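You operate a simulated robot arm through the tools that you are given. There is no shell and no other tool. Be economical: measure what you need, move in short steps, check, and stop when the job is done.

You are at the controls of a simulated two-armed robot. One attempt, no reset.

JOB
Stack the black test bottle from the left stand top on top of the blue test bottle. Fetch the paste pot and set it on the left stand shelf. Open the third cabinet drawer from the top, take the card block and leave it in the third cabinet drawer foam from the top and shut the drawer again. Take the yellow tool tray from the far table top and leave it on the deck under the far table. Put two of the shaft caps from the red stand top on the brown cabinet ledge. Take the steel block on the long bench top and put it away on the front bench top. Count the tee keys on the tall shelving second shelf from the bottom, then put as many of the spare bolts from the tall shelving second shelf from the bottom on the film pad there. Pull the middle black drawer open. Do these in any order. Set down upright: spare bolt.

The check looks at the end state, three seconds after you hand in, the way a careful person would. Anything else that was tipped, shoved, dropped, spilled or broken makes it a failure. A push-on lid holds only when it is set on centred and level and pressed home; a screw cap is set on level and turned clockwise until tight.

ROBOT AND FRAMES
Two 7-joint arms with two-finger parallel grippers on one trunk, on a base that drives. Base frame: it is fixed to the floor where the robot stands at the start and does not move with it; the origin is under the middle of the robot, x ahead of it, y to its left, z up; the surface under the hand at the start is at about z = 900. Lengths are in mm, angles in degrees, forces in N, time in s.
The left shoulder is at the start at [20, 170, 1278], the right one opposite. With the tool pointing down near the work surface each hand reaches from about 100 to 660 mm from the robot's upright axis, wherever it stands, measured 20 degrees to its own side. Places, roughly: brown cabinet ledge (63x15 cm) [-6660, -5420, 920]; card block [-4750, 250, 750]; deck under the far table [-5400, -2600, 400]; film pad [-7000, 5250, 500]; front bench top [-2500, 8200, 900]; left stand shelf [700, 400, 300]; middle black drawer [-7400, -5400, 500]; paste pot [1250, -1250, 750]; shaft cap (6x6x3 cm) [-5500, -4900, 900]; spare bolt (3x3x6 cm) [-6800, 6300, 600]; steel block [-7500, 250, 1000]; tee key [-7000, 5500, 500]; test bottle [750, 0, 1000]; third cabinet drawer [-8400, -2200, 500]; third cabinet drawer foam [-8400, -2200, 400]; tool tray [-5750, -2250, 1000]. Payload 3.8 kg a hand.
Tool frame (each hand has its own): the origin (TCP) lies between the finger pads and is the grasp point; the fingertips stand 30 mm ahead of it; z points along the fingers, y is the line along which they close. Largest opening 110 mm; finger width 20, thickness 10; the body of the gripper, 48 by 112 mm, starts 55 mm behind the TCP.
Orientation is that of the tool frame in the base frame, as [roll, pitch, yaw] about the fixed x, y, z axes, in that order (R = Rz(yaw) Ry(pitch) Rx(roll)). With the fingers straight down and closing along the base's y, the tool's x points along the base's -x, its y along +y and its z along -z.

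CONTROLS
- The arms move only by the tool apply_moves. It takes "left_commands", "right_commands" or both (then of equal length, played together; a hand with none holds still); each is a list of rows, each a list of 3 entries, a list of its own where there are three numbers: the turn, a rotation vector about the tool's x, y, z in units of 60 degrees (1.0 is 60 degrees), then the shift along the tool's x, y, z in units of 300 mm (1.0 is 300 mm), then the finger opening in mm, from 0 to 110. In form: [[[wx, wy, wz], [dx, dy, dz], hand], ...]. A call has 1 to 20 rows; each row is the pose to reach, as a shift and turn from the pose commanded when the call began, along the tool's axes at that moment. A call with a number of a shift or a turn outside -1 to 1 is refused whole. Each row takes 0.2 s and may step no farther than 50 mm and 8.6 degrees from the row before; otherwise, or with a gripper value out of range, the whole call is refused. Where a pose cannot be reached the arm comes as near as it can. A force on the tool above 40 N (or 10 N above the force at the start of the call, whichever is more), or a blocked arm, ends the call early, and 0.2 s more pass. Each finger travels about 72 mm/s and halts on what it meets, pressing with about 28 N; the grip force reading is that of the motor and also rises with nothing between the fingers. The clock runs only during rows and for 0.2 s after the last one: add rows that repeat a pose to give the fingers time. It gives the time, the measured TCP pose, the force on the tool (base axes), the opening and the grip force at its end, in the units of the frame above (readings bear some noise), with the torque about the TCP (base axes, N m) and any sound that the robot's microphone picked up.
- Cameras (640 x 400 px; columns grow to the right, rows downward): "scene" is now at [106.7, -13.4, 1427.8]; the picture's right is [-0.15, -0.99, 0.00], its down [-0.57, 0.08, -0.82] and it looks along [0.81, -0.12, -0.58] (base axes); focal length 214 px, centre (320, 200). "left" rides on the left gripper at [72, -17, -103] in its tool frame; the picture's right is [0.23, 0.97, 0.00], its down [-0.76, 0.18, -0.62] and it looks along [-0.61, 0.14, 0.78] (tool axes); focal length 222 px, centre (320, 200). "right" rides on the right gripper at [72, 17, -103] in its tool frame; the picture's right is [-0.23, 0.97, 0.00], its down [-0.76, -0.18, -0.62] and it looks along [-0.61, -0.14, 0.78] (tool axes); focal length 222 px, centre (320, 200). There is no depth. A picture from a camera that has moved, and an enlarged one, comes with that camera's place and axes in the base frame and with its lens.
- camera(camera): a new picture of that camera. The clock stands still meanwhile.
- slide_trunk(by): slides the trunk up (or, below 0, down) by that many mm; the arms and the scene camera ride with it, the base frame stays. It gives what a move gives, with no picture.
- steer(legs): drives the robot by 1 to 6 legs, each [ahead, turn to the left] in mm and degrees, along the robot's own axes; the way and the turn of a leg run together, so that a leg with both is an arc; at most 1500 mm and 180 degrees a leg. The arms and the cameras ride along, it lands a little off, and it stops where it bumps. It gives what a move gives.
- pan_tilt(pan, tilt): turns the head with the scene camera to pan (to the left, within 80 degrees either way) and tilt (down, from -29 to 69), counted from straight ahead of the robot. It gives what a move gives.
- inspect(camera, box): a new picture of the part [left, top, right, bottom] of that camera's present view, enlarged. The clock stands still meanwhile.
- finish_job(): hands the job in; it is judged then, once.

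Go step by step. Nothing tells you exact positions but the pictures and the camera data: compare them with the known pose of the tool, close in by small moves and look again before you grip or let go. The budget is 535 turns and 316 pictures, counting those below and the enlarged ones. Unless the task says otherwise, let go and move clear before handing in.

The tools are called by a JSON object that holds its "fn" and its "kwargs". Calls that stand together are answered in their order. apply_moves: Moves the arms, as the interface text tells. Its arguments: {"type":"object","properties":{"left_commands":{"type":"array","items":{"type":"array"}},"right_commands":{"type":"array","items":{"type":"array"}}},"required":[]} The other tools are called the same way: slide_trunk (by) slides the trunk up or down; steer (legs) drives the base; pan_tilt (pan, tilt) turns the head that bears the scene camera; camera (camera) takes a picture; inspect (camera, box) takes an enlarged picture of a part of a camera's view; finish_job () hands the job in.

At the start:

```text
time: 0.0
left_eef_pos: [385.3, 172.6, 1367.8]
left_tool_rot: [-180.0, -0.1, -179.9]
left_wrist_force: [-0.3, -0.6, 0.6]
left_moment: [-0.03, -0.01, 0.02]
left_width: 110.0
left_grasp_force: 0.1
right_eef_pos: [367.2, -209.0, 1373.5]
right_tool_rot: [180.0, 0.0, 180.0]
right_wrist_force: [0.2, 0.1, -1.2]
right_moment: [-0.05, -0.03, 0.0]
right_width: 109.8
right_grasp_force: 0.0
trunk travel left (down, up): [-375.0, 195.0]
robot x, y, heading: [-4.8, 0.1, -0.1]
head pan, tilt: [-8.4, 35.2]
```

scene: 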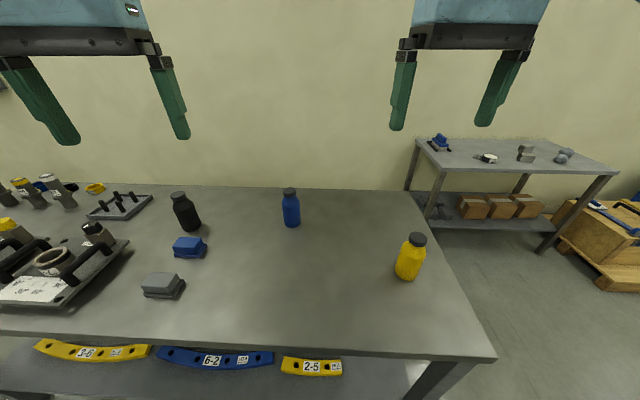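
right: 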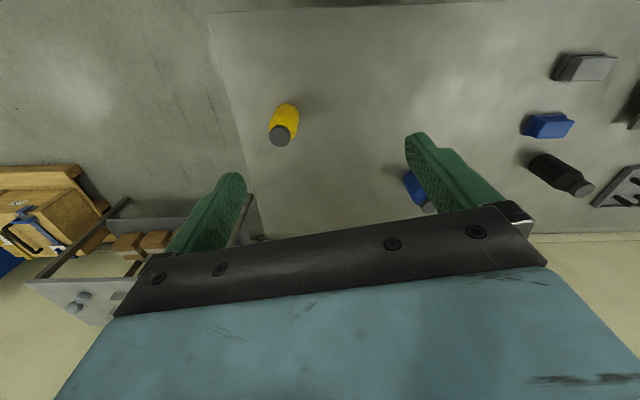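
left: 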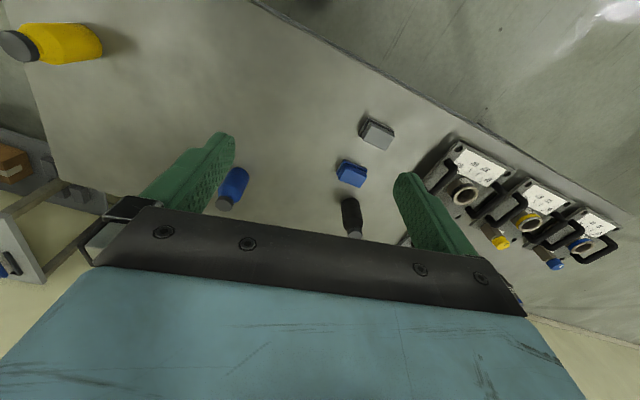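

The black bottle seems to stand near (735, 362) and the blue one near (700, 2). I'll look at both enlarged before driving in.

{"fn": "inspect", "kwargs": {"camera": "scene", "box": [140, 170, 320, 282]}}

{"fn": "pan_tilt", "kwargs": {"pan": 0, "tilt": 65}}

{"fn": "camera", "kwargs": {"camera": "scene"}}

```text
3.56 times, centred on (230, 226) of scene
camera zoom: at [106.7, -13.4, 1427.8], right [-0.15, -0.99, 0.0], down [-0.57, 0.08, -0.82], along [0.81, -0.12, -0.58], focal length 763 px, centre (640, 108)
```

zoom: 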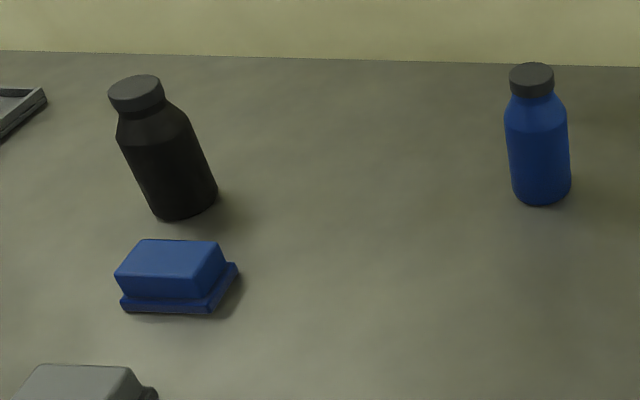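

```text
time: 0.9
left_eef_pos: [384.8, 172.0, 1369.0]
left_tool_rot: [-180.0, 0.0, -179.9]
left_wrist_force: [-0.4, -0.1, 1.0]
left_moment: [0.02, 0.04, 0.01]
left_width: 109.8
left_grasp_force: 0.0
right_eef_pos: [367.5, -210.2, 1372.9]
right_tool_rot: [180.0, 0.0, -179.9]
right_wrist_force: [1.1, 0.2, -0.1]
right_moment: [0.02, -0.01, -0.01]
right_width: 109.9
right_grasp_force: 0.0
trunk travel left (down, up): [-375.0, 195.0]
robot x, y, heading: [-0.5, -1.3, 0.1]
head pan, tilt: [0.0, 65.0]
```

```text
311 pictures are left
camera scene: at [80.4, -0.5, 1388.4], right [0.0, -1.0, 0.0], down [-0.91, 0.0, -0.42], along [0.42, 0.0, -0.91], focal length 214 px, centre (320, 200)
```

scene: 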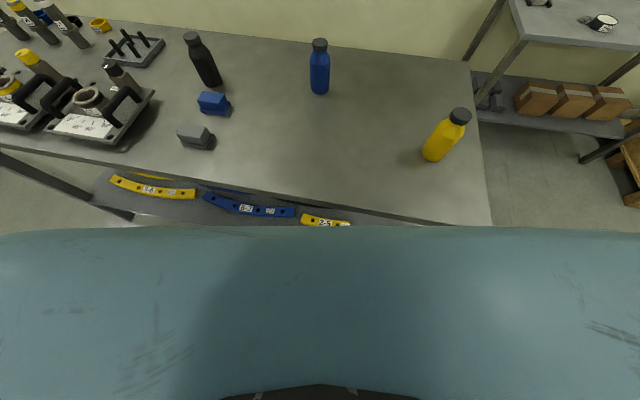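

I put black at about (747, 357) and blue at about (706, 0), each around 145 mm tall. I'll edge forward toward the table.

{"fn": "steer", "kwargs": {"legs": [[120, 0]]}}

{"fn": "pan_tilt", "kwargs": {"pan": 10, "tilt": 50}}

{"fn": "camera", "kwargs": {"camera": "scene"}}

```text
time: 2.2
left_eef_pos: [476.7, 170.5, 1366.9]
left_tool_rot: [180.0, -0.2, 179.6]
left_wrist_force: [0.5, 0.3, 0.4]
left_moment: [-0.01, -0.03, 0.0]
left_width: 109.9
left_grasp_force: 0.1
right_eef_pos: [454.8, -209.3, 1372.5]
right_tool_rot: [179.9, 0.0, 179.4]
right_wrist_force: [-0.3, 0.3, -0.3]
right_moment: [-0.01, 0.02, -0.03]
right_width: 110.0
right_grasp_force: 0.0
trunk travel left (down, up): [-375.0, 195.0]
robot x, y, heading: [88.2, 1.4, -0.7]
head pan, tilt: [0.0, 65.0]
stopped in leg 1: the robot was blocked; the commanded pose is now the measured one
```

```text
time: 2.9
left_eef_pos: [476.8, 170.7, 1367.5]
left_tool_rot: [-180.0, -0.2, 179.5]
left_wrist_force: [0.4, 1.3, 1.2]
left_moment: [-0.01, 0.05, -0.04]
left_width: 109.9
left_grasp_force: 0.1
right_eef_pos: [454.3, -210.4, 1372.6]
right_tool_rot: [180.0, -0.1, 179.5]
right_wrist_force: [0.4, 0.0, 0.1]
right_moment: [0.03, 0.06, 0.0]
right_width: 109.9
right_grasp_force: 0.0
trunk travel left (down, up): [-375.0, 195.0]
robot x, y, heading: [92.3, 3.6, -0.4]
head pan, tilt: [10.0, 50.0]
```

```text
310 pictures are left
camera scene: at [185.1, 14.3, 1406.4], right [0.16, -0.99, 0.0], down [-0.76, -0.12, -0.64], along [0.63, 0.1, -0.77], focal length 214 px, centre (320, 200)
```

scene: 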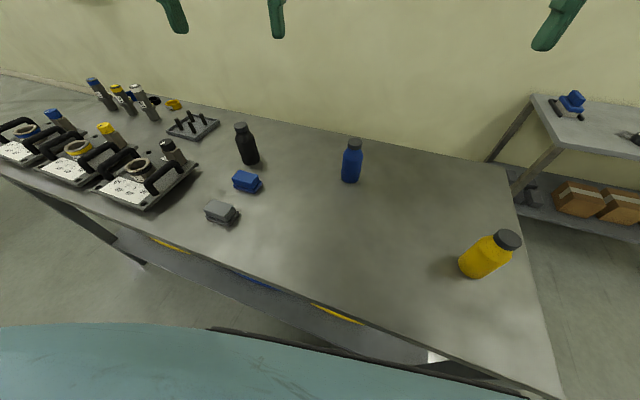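

The base is blocked at x≈90, with black at about (746, 360) and blue at about (709, -4). I'll raise the left hand's tilt to 50° so it reaches forward, and look from there.

{"fn": "apply_moves", "kwargs": {"left_commands": [[[0, -0.104, 0], [-0.051, 0.054, 0.09], 100], [[0, -0.208, 0], [-0.102, 0.108, 0.18], 100], [[0, -0.312, 0], [-0.154, 0.161, 0.27], 100], [[0, -0.416, 0], [-0.205, 0.215, 0.36], 100], [[0, -0.52, 0], [-0.256, 0.269, 0.45], 100], [[0, -0.625, 0], [-0.307, 0.323, 0.54], 100], [[0, -0.729, 0], [-0.359, 0.376, 0.63], 100], [[0, -0.833, 0], [-0.41, 0.43, 0.723], 100]]}}

{"fn": "camera", "kwargs": {"camera": "left"}}

{"fn": "camera", "kwargs": {"camera": "scene"}}

```text
time: 4.7
left_eef_pos: [601.6, 299.4, 1150.1]
left_tool_rot: [-179.9, 50.0, 179.4]
left_wrist_force: [-0.3, 0.2, -0.8]
left_moment: [-0.04, -0.03, 0.02]
left_width: 100.1
left_grasp_force: 0.0
right_eef_pos: [453.7, -208.9, 1372.4]
right_tool_rot: [-179.9, -0.1, 179.4]
right_wrist_force: [0.3, 0.5, 0.0]
right_moment: [-0.03, 0.0, 0.01]
right_width: 109.7
right_grasp_force: 0.1
trunk travel left (down, up): [-375.0, 195.0]
robot x, y, heading: [85.5, 2.8, -0.6]
head pan, tilt: [10.0, 50.0]
```

```text
309 pictures are left
camera left: at [475.6, 283.1, 1159.7], right [-0.14, 0.98, -0.17], down [0.01, 0.18, 0.98], along [0.99, 0.13, -0.04], focal length 222 px, centre (320, 200)
```

left: 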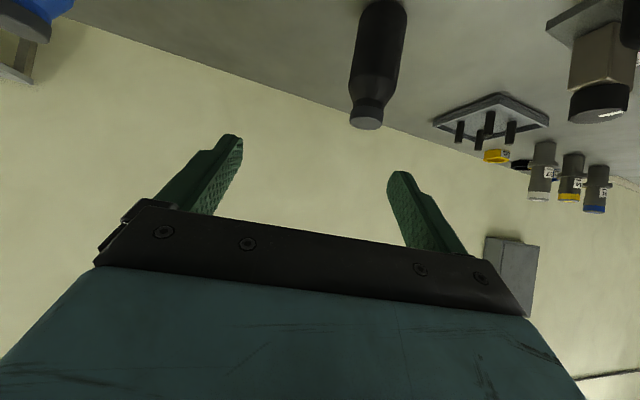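

```text
308 pictures are left
camera scene: at [184.7, 15.1, 1406.4], right [0.16, -0.99, 0.0], down [-0.76, -0.12, -0.64], along [0.63, 0.1, -0.77], focal length 214 px, centre (320, 200)
```

scene: 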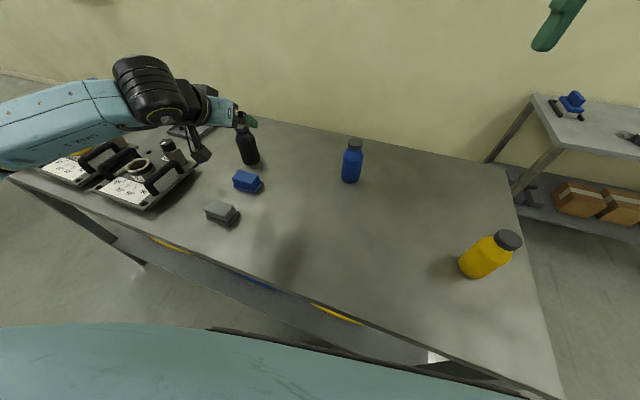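

The left hand is tilted and reaching, and the black bottle lies ahead near (740, 357). Next I go to a pre-grasp point.

{"fn": "apply_moves", "kwargs": {"left_commands": [[[0, 0, 0], [0.05, 0.065, 0.1], 100], [[0, 0, 0], [0.1, 0.13, 0.2], 100], [[0, 0, 0], [0.15, 0.195, 0.304], 100], [[0, 0, 0], [0.15, 0.195, 0.304], 100]]}}

{"fn": "camera", "kwargs": {"camera": "left"}}

{"fn": "inspect", "kwargs": {"camera": "scene", "box": [160, 80, 320, 180]}}

```text
time: 5.7
left_eef_pos: [644.2, 354.4, 1056.4]
left_tool_rot: [179.9, 49.9, 179.5]
left_wrist_force: [0.1, 0.0, -0.7]
left_moment: [-0.03, 0.0, -0.02]
left_width: 100.0
left_grasp_force: 0.0
right_eef_pos: [453.9, -209.6, 1372.7]
right_tool_rot: [180.0, -0.2, 179.5]
right_wrist_force: [-1.0, -0.8, -0.3]
right_moment: [0.03, 0.01, 0.02]
right_width: 109.9
right_grasp_force: 0.1
trunk travel left (down, up): [-375.0, 195.0]
robot x, y, heading: [89.0, 5.0, -0.8]
head pan, tilt: [10.0, 50.0]
```

```text
307 pictures are left
camera left: at [518.2, 338.5, 1066.7], right [-0.14, 0.98, -0.17], down [0.02, 0.18, 0.98], along [0.99, 0.13, -0.04], focal length 222 px, centre (320, 200)
```

left: 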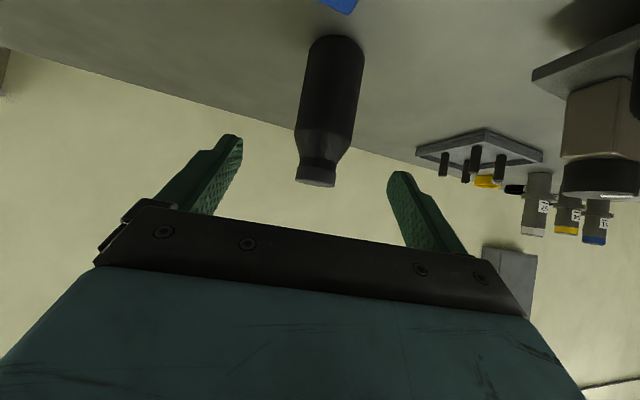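

```text
4.00 times, centred on (240, 130) of scene
camera zoom: at [184.3, 14.2, 1406.5], right [0.16, -0.99, 0.0], down [-0.76, -0.12, -0.64], along [0.63, 0.1, -0.77], focal length 858 px, centre (640, 480)
```

zoom: 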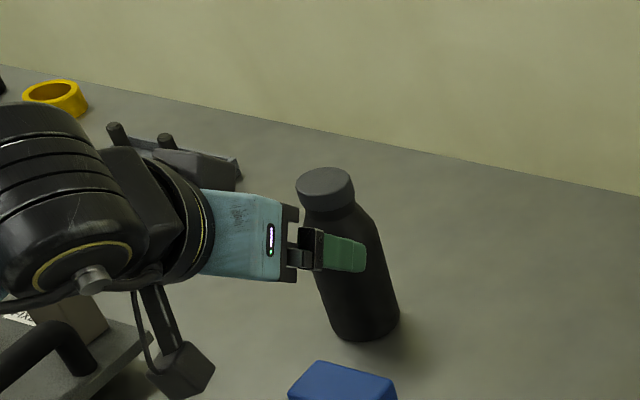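

The bottle is centred between the fingers. I'll slide in along the tool axis and close.

{"fn": "apply_moves", "kwargs": {"left_commands": [[[0, 0, 0], [0, 0.013, 0.13], 100], [[0, 0, 0], [0, 0.013, 0.26], 100], [[0, 0, 0], [0, 0.013, 0.39], 100], [[0, 0, 0], [0, 0.013, 0.39], 40], [[0, 0, 0], [0, 0.013, 0.39], 40], [[0, 0, 0], [0, 0.013, 0.39], 40], [[0, 0, 0], [0, 0.013, 0.39], 40]]}}

{"fn": "camera", "kwargs": {"camera": "left"}}

{"fn": "inspect", "kwargs": {"camera": "scene", "box": [160, 80, 320, 180]}}

```text
time: 7.3
left_eef_pos: [729.9, 358.3, 977.5]
left_tool_rot: [179.9, 49.7, 179.5]
left_wrist_force: [-0.6, 1.4, 0.8]
left_moment: [0.17, -0.06, 0.1]
left_width: 60.6
left_grasp_force: 28.6
right_eef_pos: [453.7, -210.1, 1372.5]
right_tool_rot: [-180.0, -0.1, 179.3]
right_wrist_force: [0.4, -0.5, 0.4]
right_moment: [-0.01, 0.0, 0.01]
right_width: 110.1
right_grasp_force: 0.0
trunk travel left (down, up): [-375.0, 195.0]
robot x, y, heading: [88.2, 4.9, -0.8]
head pan, tilt: [10.0, 50.0]
```

```text
305 pictures are left
camera left: at [605.2, 343.0, 989.3], right [-0.14, 0.97, -0.17], down [0.02, 0.18, 0.98], along [0.99, 0.13, -0.04], focal length 222 px, centre (320, 200)
```

left: 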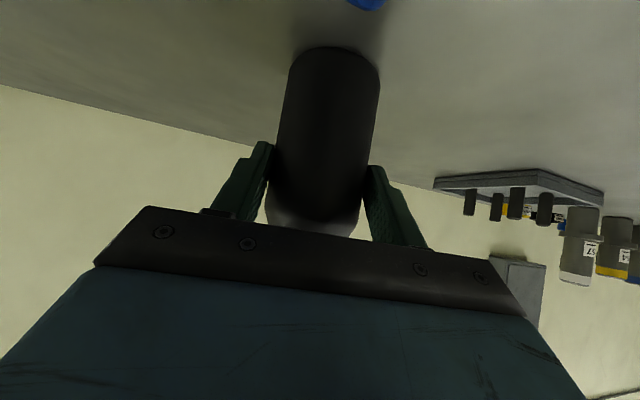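

```text
4.00 times, centred on (240, 130) of scene
camera zoom: at [184.6, 14.7, 1406.4], right [0.16, -0.99, 0.0], down [-0.76, -0.12, -0.64], along [0.63, 0.1, -0.77], focal length 858 px, centre (640, 480)
```

zoom: 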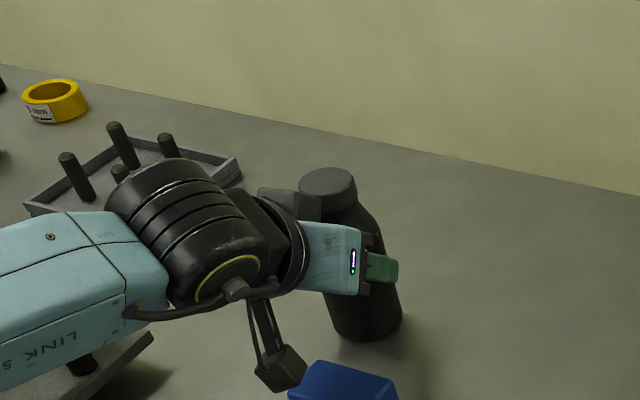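

The black bottle is gripped at 60.6 mm. I'll lift it straight up 200 mm and carry it toward the blue one.

{"fn": "apply_moves", "kwargs": {"left_commands": [[[0, 0, 0], [-0.064, 0, -0.054], 40], [[0, 0, 0], [-0.18, 0, -0.15], 40], [[0, 0, 0], [-0.3, 0, -0.25], 40], [[0, 0, 0], [-0.42, 0, -0.35], 40], [[0, 0, 0], [-0.51, 0, -0.429], 40], [[0, 0, 0], [-0.51, -0.12, -0.429], 40], [[0, 0, 0], [-0.51, -0.25, -0.429], 40], [[0, 0, 0], [-0.51, -0.38, -0.429], 40], [[0, 0, 0], [-0.51, -0.51, -0.429], 40], [[0, 0, 0], [-0.51, -0.64, -0.429], 40], [[0, 0, 0], [-0.51, -0.77, -0.429], 40], [[0, 0, 0], [-0.51, -0.87, -0.429], 40], [[0, 0, 0], [-0.51, -0.9, -0.429], 40]]}}

{"fn": "camera", "kwargs": {"camera": "scene"}}

{"fn": "camera", "kwargs": {"camera": "left"}}

```text
time: 10.1
left_eef_pos: [730.7, 90.2, 1180.1]
left_tool_rot: [180.0, 49.8, 179.6]
left_wrist_force: [1.1, 0.5, -4.4]
left_moment: [0.03, 0.04, -0.03]
left_width: 60.6
left_grasp_force: 28.2
right_eef_pos: [454.9, -210.5, 1372.7]
right_tool_rot: [-179.9, -0.1, 179.4]
right_wrist_force: [-0.2, -0.2, 0.6]
right_moment: [-0.01, -0.05, -0.02]
right_width: 110.0
right_grasp_force: 0.0
trunk travel left (down, up): [-375.0, 195.0]
robot x, y, heading: [90.5, 5.9, -0.7]
head pan, tilt: [10.0, 50.0]
```

```text
303 pictures are left
camera scene: at [185.1, 14.7, 1406.4], right [0.16, -0.99, 0.0], down [-0.76, -0.12, -0.64], along [0.63, 0.1, -0.77], focal length 214 px, centre (320, 200)
```

scene: 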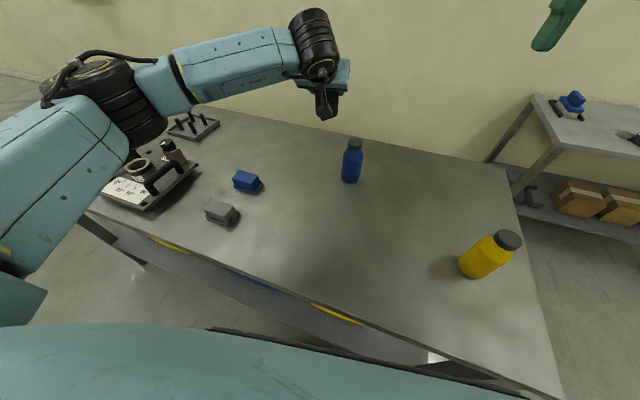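

```text
302 pictures are left
camera left: at [605.4, 74.0, 1191.7], right [-0.14, 0.97, -0.17], down [0.02, 0.18, 0.98], along [0.99, 0.13, -0.04], focal length 222 px, centre (320, 200)
```

left: 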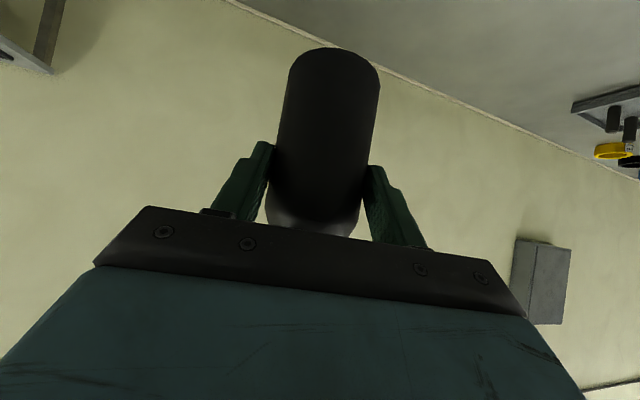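

The bottle is held fast and high. I'll bring the right hand's camera in from the front right for a second view of the stack point.

{"fn": "apply_moves", "kwargs": {"right_commands": [[[-0.036, -0.088, -0.078], [-0.046, 0.025, 0.108], 110], [[-0.073, -0.175, -0.156], [-0.091, 0.05, 0.217], 110], [[-0.109, -0.263, -0.234], [-0.137, 0.076, 0.326], 110], [[-0.145, -0.351, -0.312], [-0.182, 0.101, 0.434], 110], [[-0.182, -0.438, -0.389], [-0.228, 0.126, 0.543], 110], [[-0.218, -0.526, -0.467], [-0.273, 0.151, 0.651], 110], [[-0.254, -0.614, -0.545], [-0.319, 0.176, 0.76], 110], [[-0.291, -0.701, -0.623], [-0.364, 0.202, 0.868], 110], [[-0.327, -0.789, -0.701], [-0.41, 0.227, 0.977], 110]]}}

{"fn": "camera", "kwargs": {"camera": "right"}}

{"fn": "inspect", "kwargs": {"camera": "scene", "box": [270, 60, 430, 200]}}

```text
time: 12.1
left_eef_pos: [731.0, 90.0, 1179.8]
left_tool_rot: [179.9, 49.8, 179.5]
left_wrist_force: [-0.4, -0.5, -5.3]
left_moment: [-0.03, 0.11, -0.01]
left_width: 60.4
left_grasp_force: 27.9
right_eef_pos: [577.6, -140.6, 1077.9]
right_tool_rot: [180.0, 50.0, -135.5]
right_wrist_force: [0.5, 0.8, -0.3]
right_moment: [-0.02, 0.05, 0.01]
right_width: 109.7
right_grasp_force: 0.0
trunk travel left (down, up): [-375.0, 195.0]
robot x, y, heading: [88.8, 2.0, -0.7]
head pan, tilt: [10.0, 50.0]
```

```text
301 pictures are left
camera right: at [476.8, -217.1, 1088.0], right [-0.58, 0.8, 0.17], down [0.13, -0.12, 0.98], along [0.81, 0.59, -0.04], focal length 222 px, centre (320, 200)
```

right: 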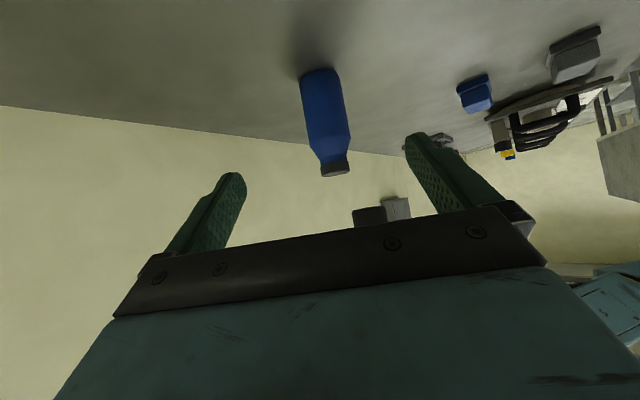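

```text
2.86 times, centred on (350, 130) of scene
camera zoom: at [185.5, 14.2, 1406.4], right [0.16, -0.99, 0.0], down [-0.76, -0.12, -0.64], along [0.63, 0.1, -0.77], focal length 613 px, centre (234, 400)
```

zoom: 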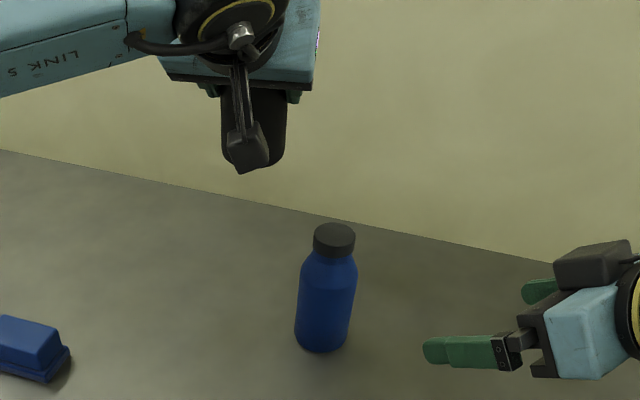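

Now I'll bring the black bottle roughly over the blue one, still about 50 mm above it.

{"fn": "apply_moves", "kwargs": {"left_commands": [[[0, 0, 0], [0.02, -0.1, -0.02], 40], [[0, 0, 0], [0.05, -0.2, -0.05], 40], [[0, 0, 0], [0.08, -0.28, -0.08], 40], [[0, 0, 0], [0.08, -0.313, -0.08], 40], [[0, 0, 0], [0.08, -0.313, -0.08], 40]]}}

{"fn": "inspect", "kwargs": {"camera": "right", "box": [240, 60, 440, 260]}}

{"fn": "inspect", "kwargs": {"camera": "scene", "box": [270, 60, 430, 200]}}

```text
time: 13.3
left_eef_pos: [695.0, -5.5, 1178.4]
left_tool_rot: [180.0, 49.9, 179.6]
left_wrist_force: [-0.6, 0.2, -5.2]
left_moment: [0.02, 0.1, -0.01]
left_width: 60.3
left_grasp_force: 27.2
right_eef_pos: [576.3, -140.7, 1077.7]
right_tool_rot: [179.8, 50.0, -135.7]
right_wrist_force: [0.6, 0.1, -1.3]
right_moment: [0.0, -0.03, -0.02]
right_width: 109.8
right_grasp_force: 0.0
trunk travel left (down, up): [-375.0, 195.0]
robot x, y, heading: [88.1, 1.4, -0.6]
head pan, tilt: [10.0, 50.0]
```

```text
2.00 times, centred on (340, 160) of right
camera zoom: at [476.4, -216.6, 1088.7], right [-0.58, 0.8, 0.18], down [0.13, -0.12, 0.98], along [0.81, 0.59, -0.04], focal length 444 px, centre (280, 280)
```

zoom: 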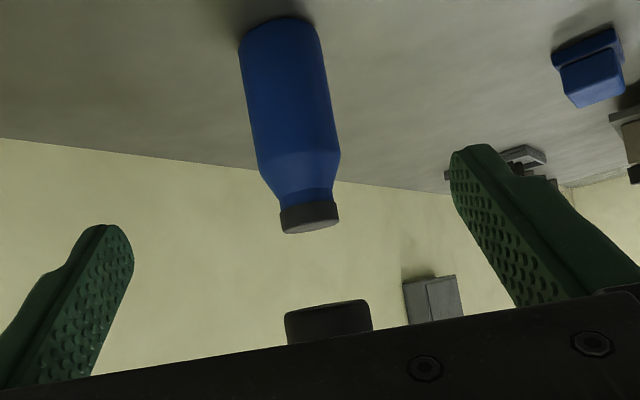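

```text
2.86 times, centred on (350, 130) of scene
camera zoom: at [185.1, 14.5, 1406.4], right [0.16, -0.99, 0.0], down [-0.76, -0.12, -0.64], along [0.63, 0.1, -0.77], focal length 613 px, centre (234, 400)
```

zoom: 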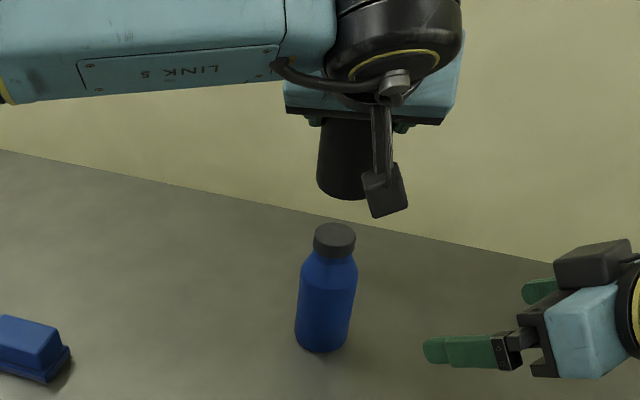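

Both bottles line up to within a few mm from these views, but x is uncertain. I'll lower to about 15 mm above, and swing the right camera to a true side view.

{"fn": "apply_moves", "kwargs": {"left_commands": [[[0, 0, 0], [0.02, 0.005, 0.015], 40], [[0, 0, 0], [0.04, 0.01, 0.03], 40], [[0, 0, 0], [0.06, 0.013, 0.05], 40], [[0, 0, 0], [0.08, 0.013, 0.07], 40], [[0, 0, 0], [0.1, 0.013, 0.084], 40], [[0, 0, 0], [0.1, 0.013, 0.084], 40], [[0, 0, 0], [0.1, 0.013, 0.084], 40]], "right_commands": [[[-0.082, 0, -0.069], [0.004, -0.048, 0.024], 110], [[-0.164, 0, -0.138], [0.007, -0.096, 0.047], 110], [[-0.246, 0, -0.207], [0.011, -0.144, 0.071], 110], [[-0.328, 0, -0.276], [0.015, -0.192, 0.095], 110], [[-0.41, 0, -0.344], [0.019, -0.24, 0.119], 110], [[-0.492, 0, -0.413], [0.022, -0.288, 0.142], 110], [[-0.5745, 0, -0.482], [0.026, -0.336, 0.166], 110]]}}

{"fn": "inspect", "kwargs": {"camera": "right", "box": [200, 30, 440, 230]}}

{"fn": "inspect", "kwargs": {"camera": "scene", "box": [270, 60, 430, 200]}}

```text
time: 14.9
left_eef_pos: [694.4, 0.2, 1138.1]
left_tool_rot: [-180.0, 49.8, 179.5]
left_wrist_force: [1.1, -0.2, -4.2]
left_moment: [0.0, 0.11, 0.0]
left_width: 60.5
left_grasp_force: 28.1
right_eef_pos: [582.9, -139.8, 1071.1]
right_tool_rot: [-178.1, 49.9, -125.8]
right_wrist_force: [0.6, 0.1, 0.7]
right_moment: [-0.03, 0.02, 0.0]
right_width: 110.0
right_grasp_force: 0.0
right hand out of reach, approached as far as the arm can: row 1, 2, 3, 4, 5, 6, 7
trunk travel left (down, up): [-375.0, 195.0]
robot x, y, heading: [90.5, 2.0, -0.7]
head pan, tilt: [10.0, 50.0]
```

```text
2.00 times, centred on (320, 130) of right
camera zoom: at [494.5, -230.0, 1081.8], right [-0.69, 0.71, 0.15], down [0.13, -0.08, 0.99], along [0.71, 0.7, -0.04], focal length 444 px, centre (320, 340)
```

zoom: 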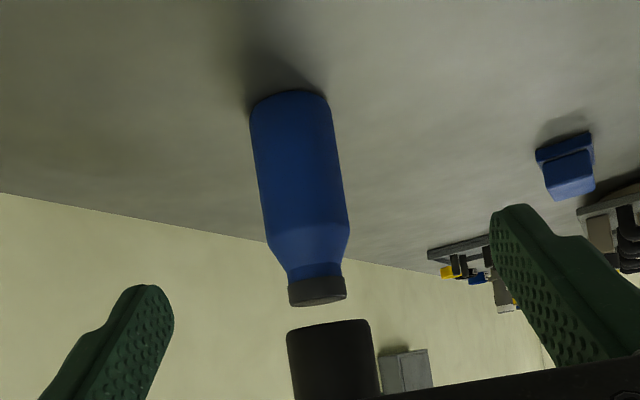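

```text
2.86 times, centred on (350, 130) of scene
camera zoom: at [185.1, 14.5, 1406.4], right [0.16, -0.99, 0.0], down [-0.76, -0.12, -0.64], along [0.63, 0.1, -0.77], focal length 613 px, centre (234, 400)
```

zoom: 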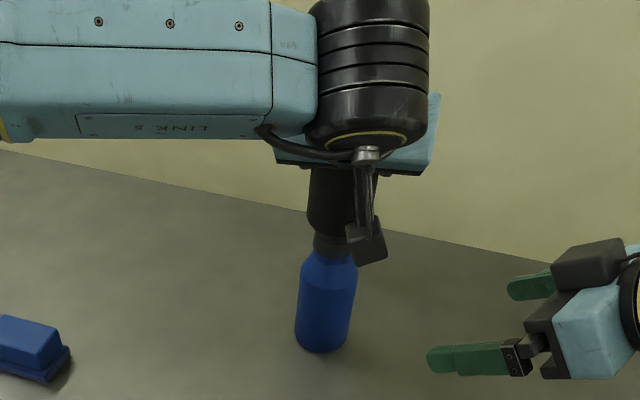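

Now black appears about 9 mm short in x and 4 mm off in y. I'll correct by (+8.5, +4) and lower 8 mm more.

{"fn": "apply_moves", "kwargs": {"left_commands": [[[0, 0, 0], [-0.009, 0.007, 0.011], 40], [[0, 0, 0], [0.002, 0.013, 0.038], 40], [[0, 0, 0], [0.002, 0.013, 0.038], 40], [[0, 0, 0], [0.002, 0.013, 0.038], 40]]}}

{"fn": "inspect", "kwargs": {"camera": "right", "box": [260, 100, 380, 200]}}

{"fn": "inspect", "kwargs": {"camera": "scene", "box": [300, 100, 400, 190]}}

```text
time: 15.9
left_eef_pos: [703.8, 3.9, 1131.0]
left_tool_rot: [-180.0, 49.7, 179.5]
left_wrist_force: [-0.1, -0.7, -5.7]
left_moment: [0.02, 0.06, -0.03]
left_width: 60.3
left_grasp_force: 28.1
right_eef_pos: [583.1, -139.3, 1070.5]
right_tool_rot: [-178.2, 50.0, -125.7]
right_wrist_force: [0.0, 0.1, 0.2]
right_moment: [0.03, -0.03, -0.01]
right_width: 109.7
right_grasp_force: 0.1
trunk travel left (down, up): [-375.0, 195.0]
robot x, y, heading: [89.5, 1.2, -1.0]
head pan, tilt: [10.0, 50.0]
```

```text
4.00 times, centred on (320, 150) of right
camera zoom: at [494.6, -230.0, 1081.7], right [-0.69, 0.71, 0.15], down [0.13, -0.08, 0.99], along [0.71, 0.7, -0.04], focal length 888 px, centre (320, 400)
```

zoom: 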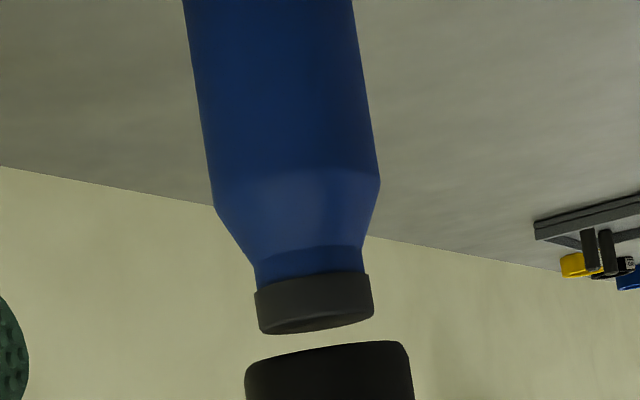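

```text
4.44 times, centred on (350, 145) of scene
camera zoom: at [185.2, 14.5, 1406.4], right [0.16, -0.99, 0.0], down [-0.76, -0.12, -0.64], along [0.63, 0.1, -0.77], focal length 953 px, centre (187, 444)
```

zoom: 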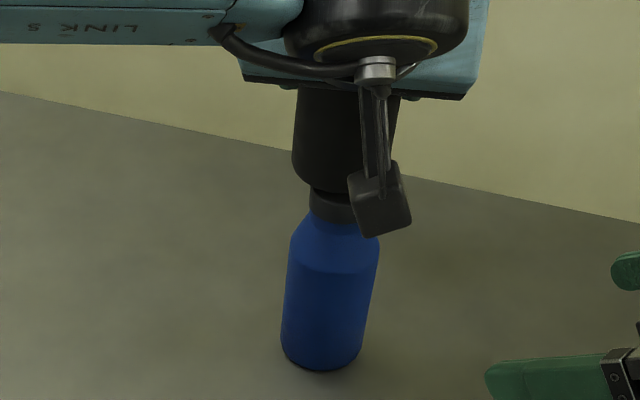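

Residual offset is only about (−1, +2) mm. I'll correct it and lower 10 mm.

{"fn": "apply_moves", "kwargs": {"left_commands": [[[0, 0, 0], [0.008, -0.0057, 0.009], 40], [[0, 0, 0], [0.0233, -0.0057, 0.024], 40], [[0, 0, 0], [0.0233, -0.0057, 0.024], 40], [[0, 0, 0], [0.0233, -0.0057, 0.024], 40]]}}

{"fn": "inspect", "kwargs": {"camera": "right", "box": [260, 100, 380, 200]}}

```text
time: 16.9
left_eef_pos: [703.6, 2.7, 1122.3]
left_tool_rot: [180.0, 49.8, 179.5]
left_wrist_force: [0.4, 0.1, -4.7]
left_moment: [0.04, 0.1, 0.01]
left_width: 60.6
left_grasp_force: 27.8
right_eef_pos: [582.3, -140.4, 1069.9]
right_tool_rot: [-178.1, 49.9, -125.6]
right_wrist_force: [-0.6, -1.0, 0.1]
right_moment: [-0.01, -0.01, -0.04]
right_width: 110.0
right_grasp_force: 0.1
trunk travel left (down, up): [-375.0, 195.0]
robot x, y, heading: [87.3, 1.3, -0.8]
head pan, tilt: [10.0, 50.0]
```

```text
4.00 times, centred on (320, 150) of right
camera zoom: at [494.6, -230.0, 1081.8], right [-0.69, 0.71, 0.15], down [0.13, -0.08, 0.99], along [0.71, 0.7, -0.04], focal length 888 px, centre (320, 400)
```

zoom: 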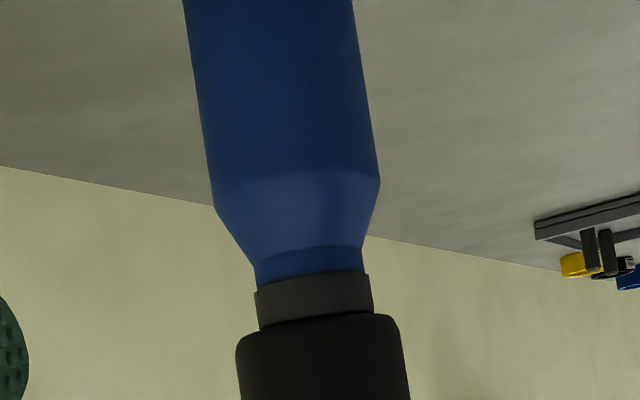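

Nearly touching and well centred. Lowering in small steps until contact shows.

{"fn": "apply_moves", "kwargs": {"left_commands": [[[0, 0, 0], [0.0026, 0, 0.0021], 40], [[0, 0, 0], [0.0052, 0, 0.0043], 40], [[0, 0, 0], [0.0052, 0, 0.0043], 40]]}}

```text
time: 17.7
left_eef_pos: [703.4, 1.8, 1120.1]
left_tool_rot: [-180.0, 49.9, 179.5]
left_wrist_force: [1.3, 0.3, -0.6]
left_moment: [0.06, -0.09, -0.04]
left_width: 60.4
left_grasp_force: 27.7
right_eef_pos: [582.7, -139.7, 1070.2]
right_tool_rot: [-178.2, 49.9, -125.7]
right_wrist_force: [0.8, 0.0, 0.4]
right_moment: [-0.02, 0.03, 0.04]
right_width: 110.0
right_grasp_force: 0.1
trunk travel left (down, up): [-375.0, 195.0]
robot x, y, heading: [88.8, -0.2, -0.4]
head pan, tilt: [10.0, 50.0]
```

Contact is made: the weight reading has dropped to near zero. I'll open the fingers and check.

{"fn": "apply_moves", "kwargs": {"left_commands": [[[0, 0, 0], [0, 0, 0], 62], [[0, 0, 0], [0, 0, 0], 66], [[0, 0, 0], [0, 0, 0], 74], [[0, 0, 0], [0, 0, 0], 90], [[0, 0, 0], [0, 0, 0], 100]]}}

{"fn": "inspect", "kwargs": {"camera": "right", "box": [220, 60, 420, 220]}}

```text
time: 18.9
left_eef_pos: [703.4, 2.6, 1121.3]
left_tool_rot: [-179.9, 49.8, 179.5]
left_wrist_force: [-0.1, -0.1, 0.3]
left_moment: [-0.01, -0.01, 0.05]
left_width: 100.2
left_grasp_force: 0.1
right_eef_pos: [582.3, -139.1, 1070.9]
right_tool_rot: [-178.2, 49.8, -125.7]
right_wrist_force: [-0.3, 0.2, -0.1]
right_moment: [-0.02, 0.01, 0.01]
right_width: 109.8
right_grasp_force: 0.2
trunk travel left (down, up): [-375.0, 195.0]
robot x, y, heading: [86.7, 1.8, -0.8]
head pan, tilt: [10.0, 50.0]
```

```text
2.50 times, centred on (320, 140) of right
camera zoom: at [494.2, -230.0, 1081.9], right [-0.69, 0.71, 0.15], down [0.13, -0.08, 0.99], along [0.71, 0.7, -0.04], focal length 555 px, centre (320, 350)
```

zoom: 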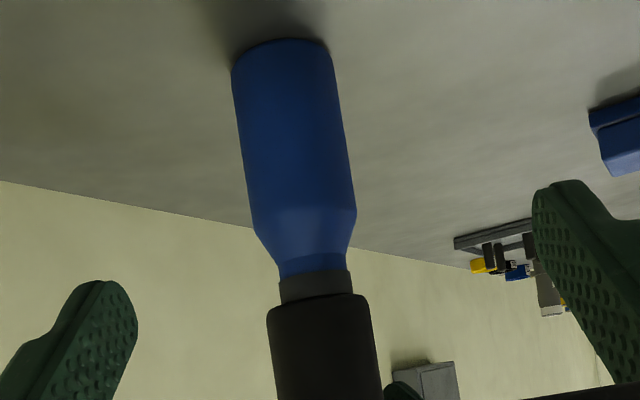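

The stack stands. Both hands now back straight out along their tool axes.

{"fn": "apply_moves", "kwargs": {"left_commands": [[[0, 0, 0], [0, 0, -0.1], 100], [[0, 0, 0], [0, 0, -0.22], 100], [[0, 0, 0], [0, 0, -0.35], 100], [[0, 0, 0], [0, 0, -0.48], 100], [[0, 0, 0], [0, 0, -0.62], 100]], "right_commands": [[[0, 0, 0], [0, 0, -0.1], 100], [[0, 0, 0], [0, 0, -0.22], 100], [[0, 0, 0], [0, 0, -0.35], 100], [[0, 0, 0], [0, 0, -0.48], 100], [[0, 0, 0], [0, 0, -0.62], 100]]}}

{"fn": "camera", "kwargs": {"camera": "scene"}}

```text
time: 20.1
left_eef_pos: [553.0, 0.7, 1246.1]
left_tool_rot: [179.7, 50.3, 179.4]
left_wrist_force: [-0.4, -0.5, -0.2]
left_moment: [0.03, -0.05, 0.02]
left_width: 100.1
left_grasp_force: 0.0
right_eef_pos: [453.1, -191.8, 1193.3]
right_tool_rot: [-178.6, 50.2, -126.6]
right_wrist_force: [-1.7, 0.2, 0.2]
right_moment: [0.0, -0.11, -0.05]
right_width: 100.2
right_grasp_force: 0.2
right hand out of reach, approached as far as the arm can: row 3, 4, 5
trunk travel left (down, up): [-375.0, 195.0]
robot x, y, heading: [90.3, 4.5, -0.8]
head pan, tilt: [10.0, 50.0]
```

```text
291 pictures are left
camera scene: at [176.4, 12.8, 1407.2], right [0.16, -0.99, 0.0], down [-0.75, -0.12, -0.65], along [0.64, 0.11, -0.76], focal length 214 px, centre (320, 200)
```

scene: 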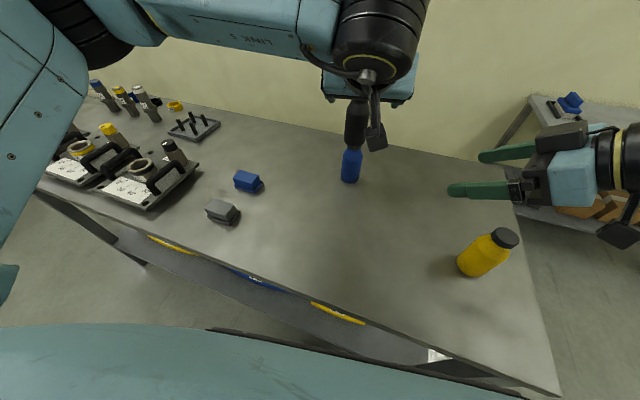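

The stack looks good and nothing else is disturbed. I'll fold both hands back to the travel posture.

{"fn": "apply_moves", "kwargs": {"left_commands": [[[0, 0.093, 0], [-0.014, 0.0, -0.052], 100], [[0, 0.185, 0], [-0.028, 0.05, -0.104], 100], [[0, 0.278, 0], [-0.042, 0.12, -0.156], 100], [[0, 0.37, 0], [-0.056, 0.2, -0.208], 100], [[0, 0.463, 0], [-0.07, 0.28, -0.26], 100], [[0, 0.555, 0], [-0.084, 0.36, -0.311], 100], [[0, 0.648, 0], [-0.098, 0.44, -0.363], 100], [[0, 0.74, 0], [-0.112, 0.51, -0.415], 100], [[0, 0.833, 0], [-0.126, 0.58, -0.467], 100]], "right_commands": [[[0.043, 0.086, 0.092], [-0.046, -0.005, -0.044], 100], [[0.086, 0.171, 0.185], [-0.092, -0.01, -0.088], 100], [[0.129, 0.257, 0.277], [-0.138, -0.015, -0.133], 100], [[0.172, 0.343, 0.369], [-0.184, -0.02, -0.177], 100], [[0.216, 0.428, 0.462], [-0.23, -0.026, -0.221], 100], [[0.259, 0.514, 0.554], [-0.276, -0.031, -0.265], 100], [[0.302, 0.6, 0.646], [-0.322, -0.036, -0.31], 100], [[0.345, 0.685, 0.739], [-0.368, -0.041, -0.354], 100], [[0.388, 0.771, 0.831], [-0.414, -0.046, -0.398], 100]]}}

{"fn": "pan_tilt", "kwargs": {"pan": -40, "tilt": 35}}

{"fn": "camera", "kwargs": {"camera": "scene"}}

```text
time: 22.1
left_eef_pos: [481.9, 177.8, 1358.6]
left_tool_rot: [180.0, -0.2, 179.6]
left_wrist_force: [-0.1, 0.1, -0.9]
left_moment: [-0.02, 0.02, 0.03]
left_width: 100.0
left_grasp_force: 0.0
right_eef_pos: [463.9, -205.1, 1362.4]
right_tool_rot: [-179.1, 0.7, 179.4]
right_wrist_force: [-0.5, 0.6, -0.4]
right_moment: [-0.03, -0.03, 0.01]
right_width: 99.9
right_grasp_force: 0.0
trunk travel left (down, up): [-375.0, 195.0]
robot x, y, heading: [88.0, 3.6, -0.9]
head pan, tilt: [10.0, 50.0]
```

```text
time: 23.3
left_eef_pos: [481.9, 177.3, 1358.7]
left_tool_rot: [-180.0, -0.1, 179.5]
left_wrist_force: [0.1, -0.5, -0.1]
left_moment: [-0.03, 0.0, -0.02]
left_width: 99.8
left_grasp_force: 0.1
right_eef_pos: [465.3, -206.6, 1361.9]
right_tool_rot: [-179.1, 0.8, 179.6]
right_wrist_force: [0.2, 0.4, 0.3]
right_moment: [0.02, -0.01, -0.01]
right_width: 100.3
right_grasp_force: 0.1
trunk travel left (down, up): [-375.0, 195.0]
robot x, y, heading: [89.9, 1.8, -0.5]
head pan, tilt: [-40.0, 35.0]
```

```text
290 pictures are left
camera scene: at [175.5, -55.4, 1428.2], right [-0.65, -0.76, 0.0], down [-0.44, 0.37, -0.82], along [0.62, -0.53, -0.57], focal length 214 px, centre (320, 200)
```

scene: 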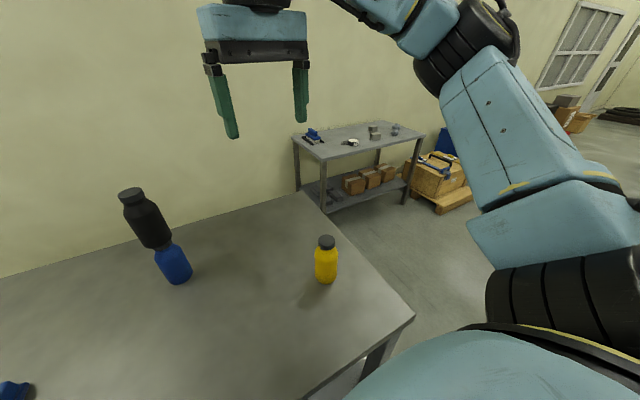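

I'll take one enlarged look at the stack and one at the table on the right where the paste pot should be.

{"fn": "inspect", "kwargs": {"camera": "scene", "box": [100, 170, 220, 300]}}

{"fn": "inspect", "kwargs": {"camera": "scene", "box": [280, 110, 480, 220]}}

```text
3.08 times, centred on (160, 235) of scene
camera zoom: at [175.5, -55.4, 1428.2], right [-0.65, -0.76, 0.0], down [-0.44, 0.37, -0.82], along [0.62, -0.53, -0.57], focal length 660 px, centre (812, 92)
```

zoom: 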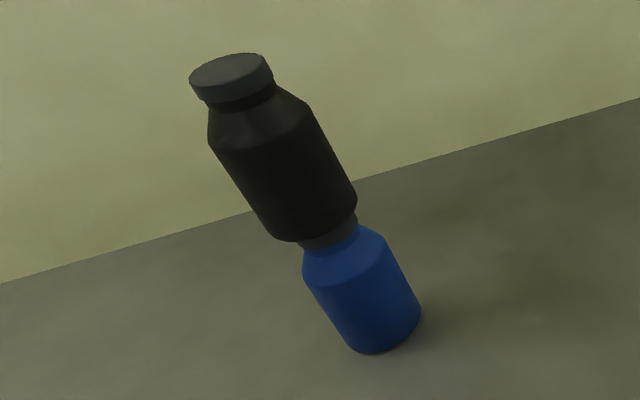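

```text
3.20 times, centred on (380, 165) of scene
camera zoom: at [175.5, -55.4, 1428.2], right [-0.65, -0.76, 0.0], down [-0.44, 0.37, -0.82], along [0.62, -0.53, -0.57], focal length 686 px, centre (128, 312)
```

zoom: 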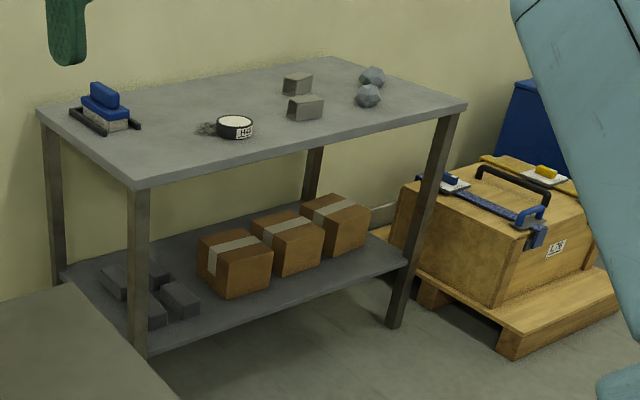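

The stack is sound, and the paste pot (black with a label) is near the front edge of the right-hand table, roughly (1300, -1370). I'll back away and drive round to face that table.

{"fn": "steer", "kwargs": {"legs": [[-300, 0], [0, -89], [1000, 0], [0, 81], [600, 0]]}}

{"fn": "pan_tilt", "kwargs": {"pan": -15, "tilt": 30}}

{"fn": "camera", "kwargs": {"camera": "scene"}}

```text
time: 40.4
left_eef_pos: [793.3, -954.9, 1359.8]
left_tool_rot: [180.0, -0.1, 170.9]
left_wrist_force: [0.4, 0.3, 0.5]
left_moment: [0.01, 0.03, 0.0]
left_width: 99.8
left_grasp_force: 0.1
right_eef_pos: [718.6, -1330.5, 1362.6]
right_tool_rot: [-179.2, 0.9, 170.8]
right_wrist_force: [0.2, -0.7, 0.1]
right_moment: [0.04, 0.03, 0.01]
right_width: 100.0
right_grasp_force: 0.1
trunk travel left (down, up): [-375.0, 195.0]
robot x, y, heading: [377.7, -1067.5, -9.5]
head pan, tilt: [-40.0, 35.0]
```

```text
time: 41.3
left_eef_pos: [792.5, -955.0, 1358.6]
left_tool_rot: [-179.9, -0.1, 170.8]
left_wrist_force: [-1.0, 0.1, -0.1]
left_moment: [-0.02, 0.0, 0.01]
left_width: 99.9
left_grasp_force: 0.0
right_eef_pos: [717.8, -1329.7, 1362.7]
right_tool_rot: [-179.2, 1.0, 170.8]
right_wrist_force: [-0.4, 0.5, 0.1]
right_moment: [0.0, -0.05, -0.01]
right_width: 100.0
right_grasp_force: 0.1
trunk travel left (down, up): [-375.0, 195.0]
robot x, y, heading: [379.5, -1064.7, -9.5]
head pan, tilt: [-15.0, 30.0]
```

```text
287 pictures are left
camera scene: at [480.0, -1108.3, 1436.0], right [-0.41, -0.91, 0.0], down [-0.46, 0.21, -0.87], along [0.79, -0.36, -0.5], focal length 214 px, centre (320, 200)
```

scene: 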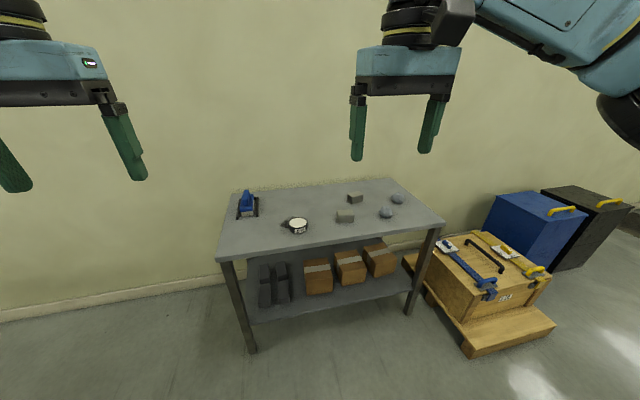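

The paste pot sits near (1330, -1378) on a table about 750 high whose front is turned roughly -12°. I'll drive up so the pot lies in the right hand's reach.

{"fn": "steer", "kwargs": {"legs": [[0, 2.8], [558, 0], [0, -5.3]]}}

{"fn": "pan_tilt", "kwargs": {"pan": -15, "tilt": 55}}

{"fn": "camera", "kwargs": {"camera": "scene"}}

{"fn": "camera", "kwargs": {"camera": "right"}}

```text
time: 45.5
left_eef_pos: [1375.3, -1045.7, 1358.7]
left_tool_rot: [179.8, -0.1, 168.0]
left_wrist_force: [-0.5, -0.5, -0.1]
left_moment: [0.02, 0.03, 0.01]
left_width: 100.2
left_grasp_force: 0.1
right_eef_pos: [1281.0, -1416.1, 1362.6]
right_tool_rot: [-179.2, 0.9, 168.0]
right_wrist_force: [0.6, 0.2, 1.2]
right_moment: [0.05, 0.04, -0.03]
right_width: 100.2
right_grasp_force: 0.1
trunk travel left (down, up): [-375.0, 195.0]
robot x, y, heading: [956.1, -1133.0, -11.9]
head pan, tilt: [-15.0, 30.0]
```

```text
time: 46.4
left_eef_pos: [1375.8, -1044.7, 1358.4]
left_tool_rot: [180.0, 0.0, 167.9]
left_wrist_force: [-1.4, 0.2, 0.7]
left_moment: [-0.02, -0.04, -0.02]
left_width: 100.0
left_grasp_force: 0.1
right_eef_pos: [1282.0, -1413.8, 1362.2]
right_tool_rot: [-179.1, 0.8, 168.0]
right_wrist_force: [0.4, 0.5, 0.0]
right_moment: [0.0, 0.02, 0.0]
right_width: 99.7
right_grasp_force: 0.1
trunk travel left (down, up): [-375.0, 195.0]
robot x, y, heading: [956.5, -1130.8, -12.2]
head pan, tilt: [-15.0, 55.0]
```

```text
286 pictures are left
camera scene: at [1038.9, -1172.9, 1400.0], right [-0.46, -0.89, 0.0], down [-0.73, 0.37, -0.57], along [0.51, -0.26, -0.82], focal length 214 px, centre (320, 200)
```

scene: 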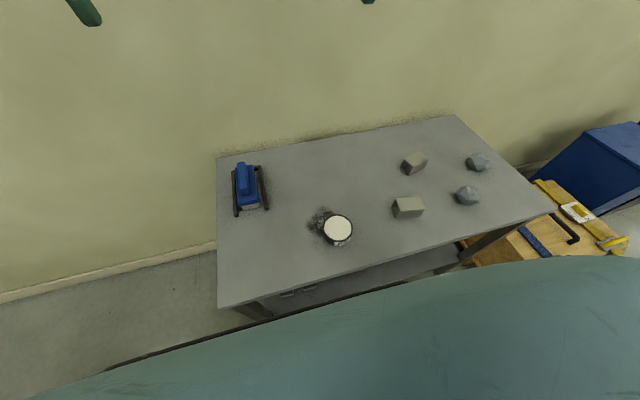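

```text
285 pictures are left
camera right: at [1214.5, -1381.8, 1464.7], right [0.42, 0.91, -0.01], down [0.7, -0.32, 0.64], along [0.57, -0.28, -0.77], focal length 222 px, centre (320, 200)
```

right: 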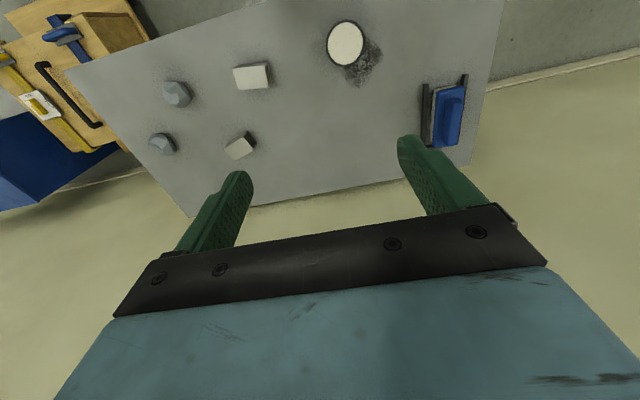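

The pot is about 90 mm across, near (1290, -1362). I'll bring the right hand down over it with the fingers fully open.

{"fn": "apply_moves", "kwargs": {"right_commands": [[[0, 0, 0], [0.002, 0.03, 0.14], 110], [[0, 0, 0], [0.004, 0.06, 0.28], 110], [[0, 0, 0], [0.006, 0.09, 0.42], 110], [[0, 0, 0], [0.008, 0.12, 0.56], 110], [[0, 0, 0], [0.01, 0.15, 0.7], 110], [[0, 0, 0], [0.01, 0.175, 0.84], 110], [[0, 0, 0], [0.01, 0.175, 0.98], 110], [[0, 0, 0], [0.01, 0.175, 1.0], 110]]}}

{"fn": "camera", "kwargs": {"camera": "right"}}

{"fn": "inspect", "kwargs": {"camera": "scene", "box": [260, 170, 420, 270]}}

```text
time: 48.2
left_eef_pos: [1374.7, -1044.4, 1358.5]
left_tool_rot: [180.0, -0.1, 168.0]
left_wrist_force: [-0.2, 0.4, 0.2]
left_moment: [0.02, 0.04, 0.01]
left_width: 99.8
left_grasp_force: 0.2
right_eef_pos: [1295.6, -1369.1, 1059.0]
right_tool_rot: [-179.2, 0.9, 168.1]
right_wrist_force: [-0.3, 0.2, -0.7]
right_moment: [-0.02, -0.01, -0.01]
right_width: 110.2
right_grasp_force: 0.1
trunk travel left (down, up): [-375.0, 195.0]
robot x, y, heading: [957.7, -1133.3, -12.4]
head pan, tilt: [-15.0, 55.0]
```

```text
284 pictures are left
camera right: at [1227.4, -1335.6, 1161.9], right [0.42, 0.91, -0.01], down [0.7, -0.32, 0.64], along [0.57, -0.28, -0.77], focal length 222 px, centre (320, 200)
```

right: 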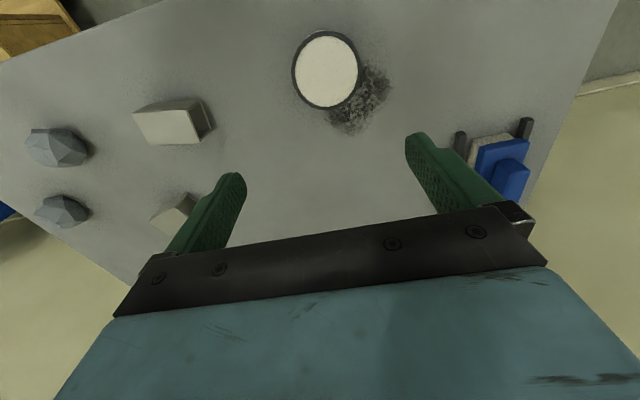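

```text
4.00 times, centred on (340, 220) of scene
camera zoom: at [1038.8, -1172.7, 1400.0], right [-0.46, -0.89, 0.0], down [-0.73, 0.37, -0.57], along [0.51, -0.26, -0.82], focal length 858 px, centre (240, 120)
```

zoom: 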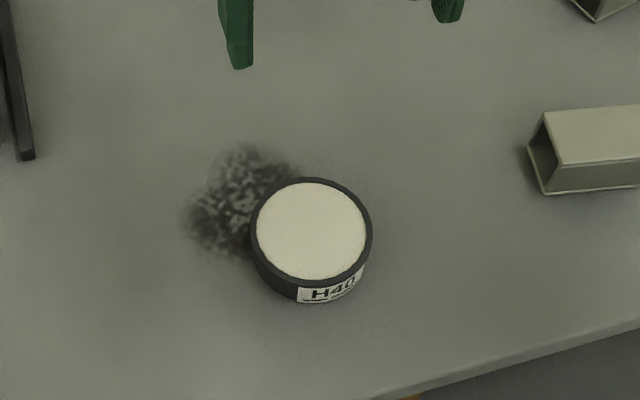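

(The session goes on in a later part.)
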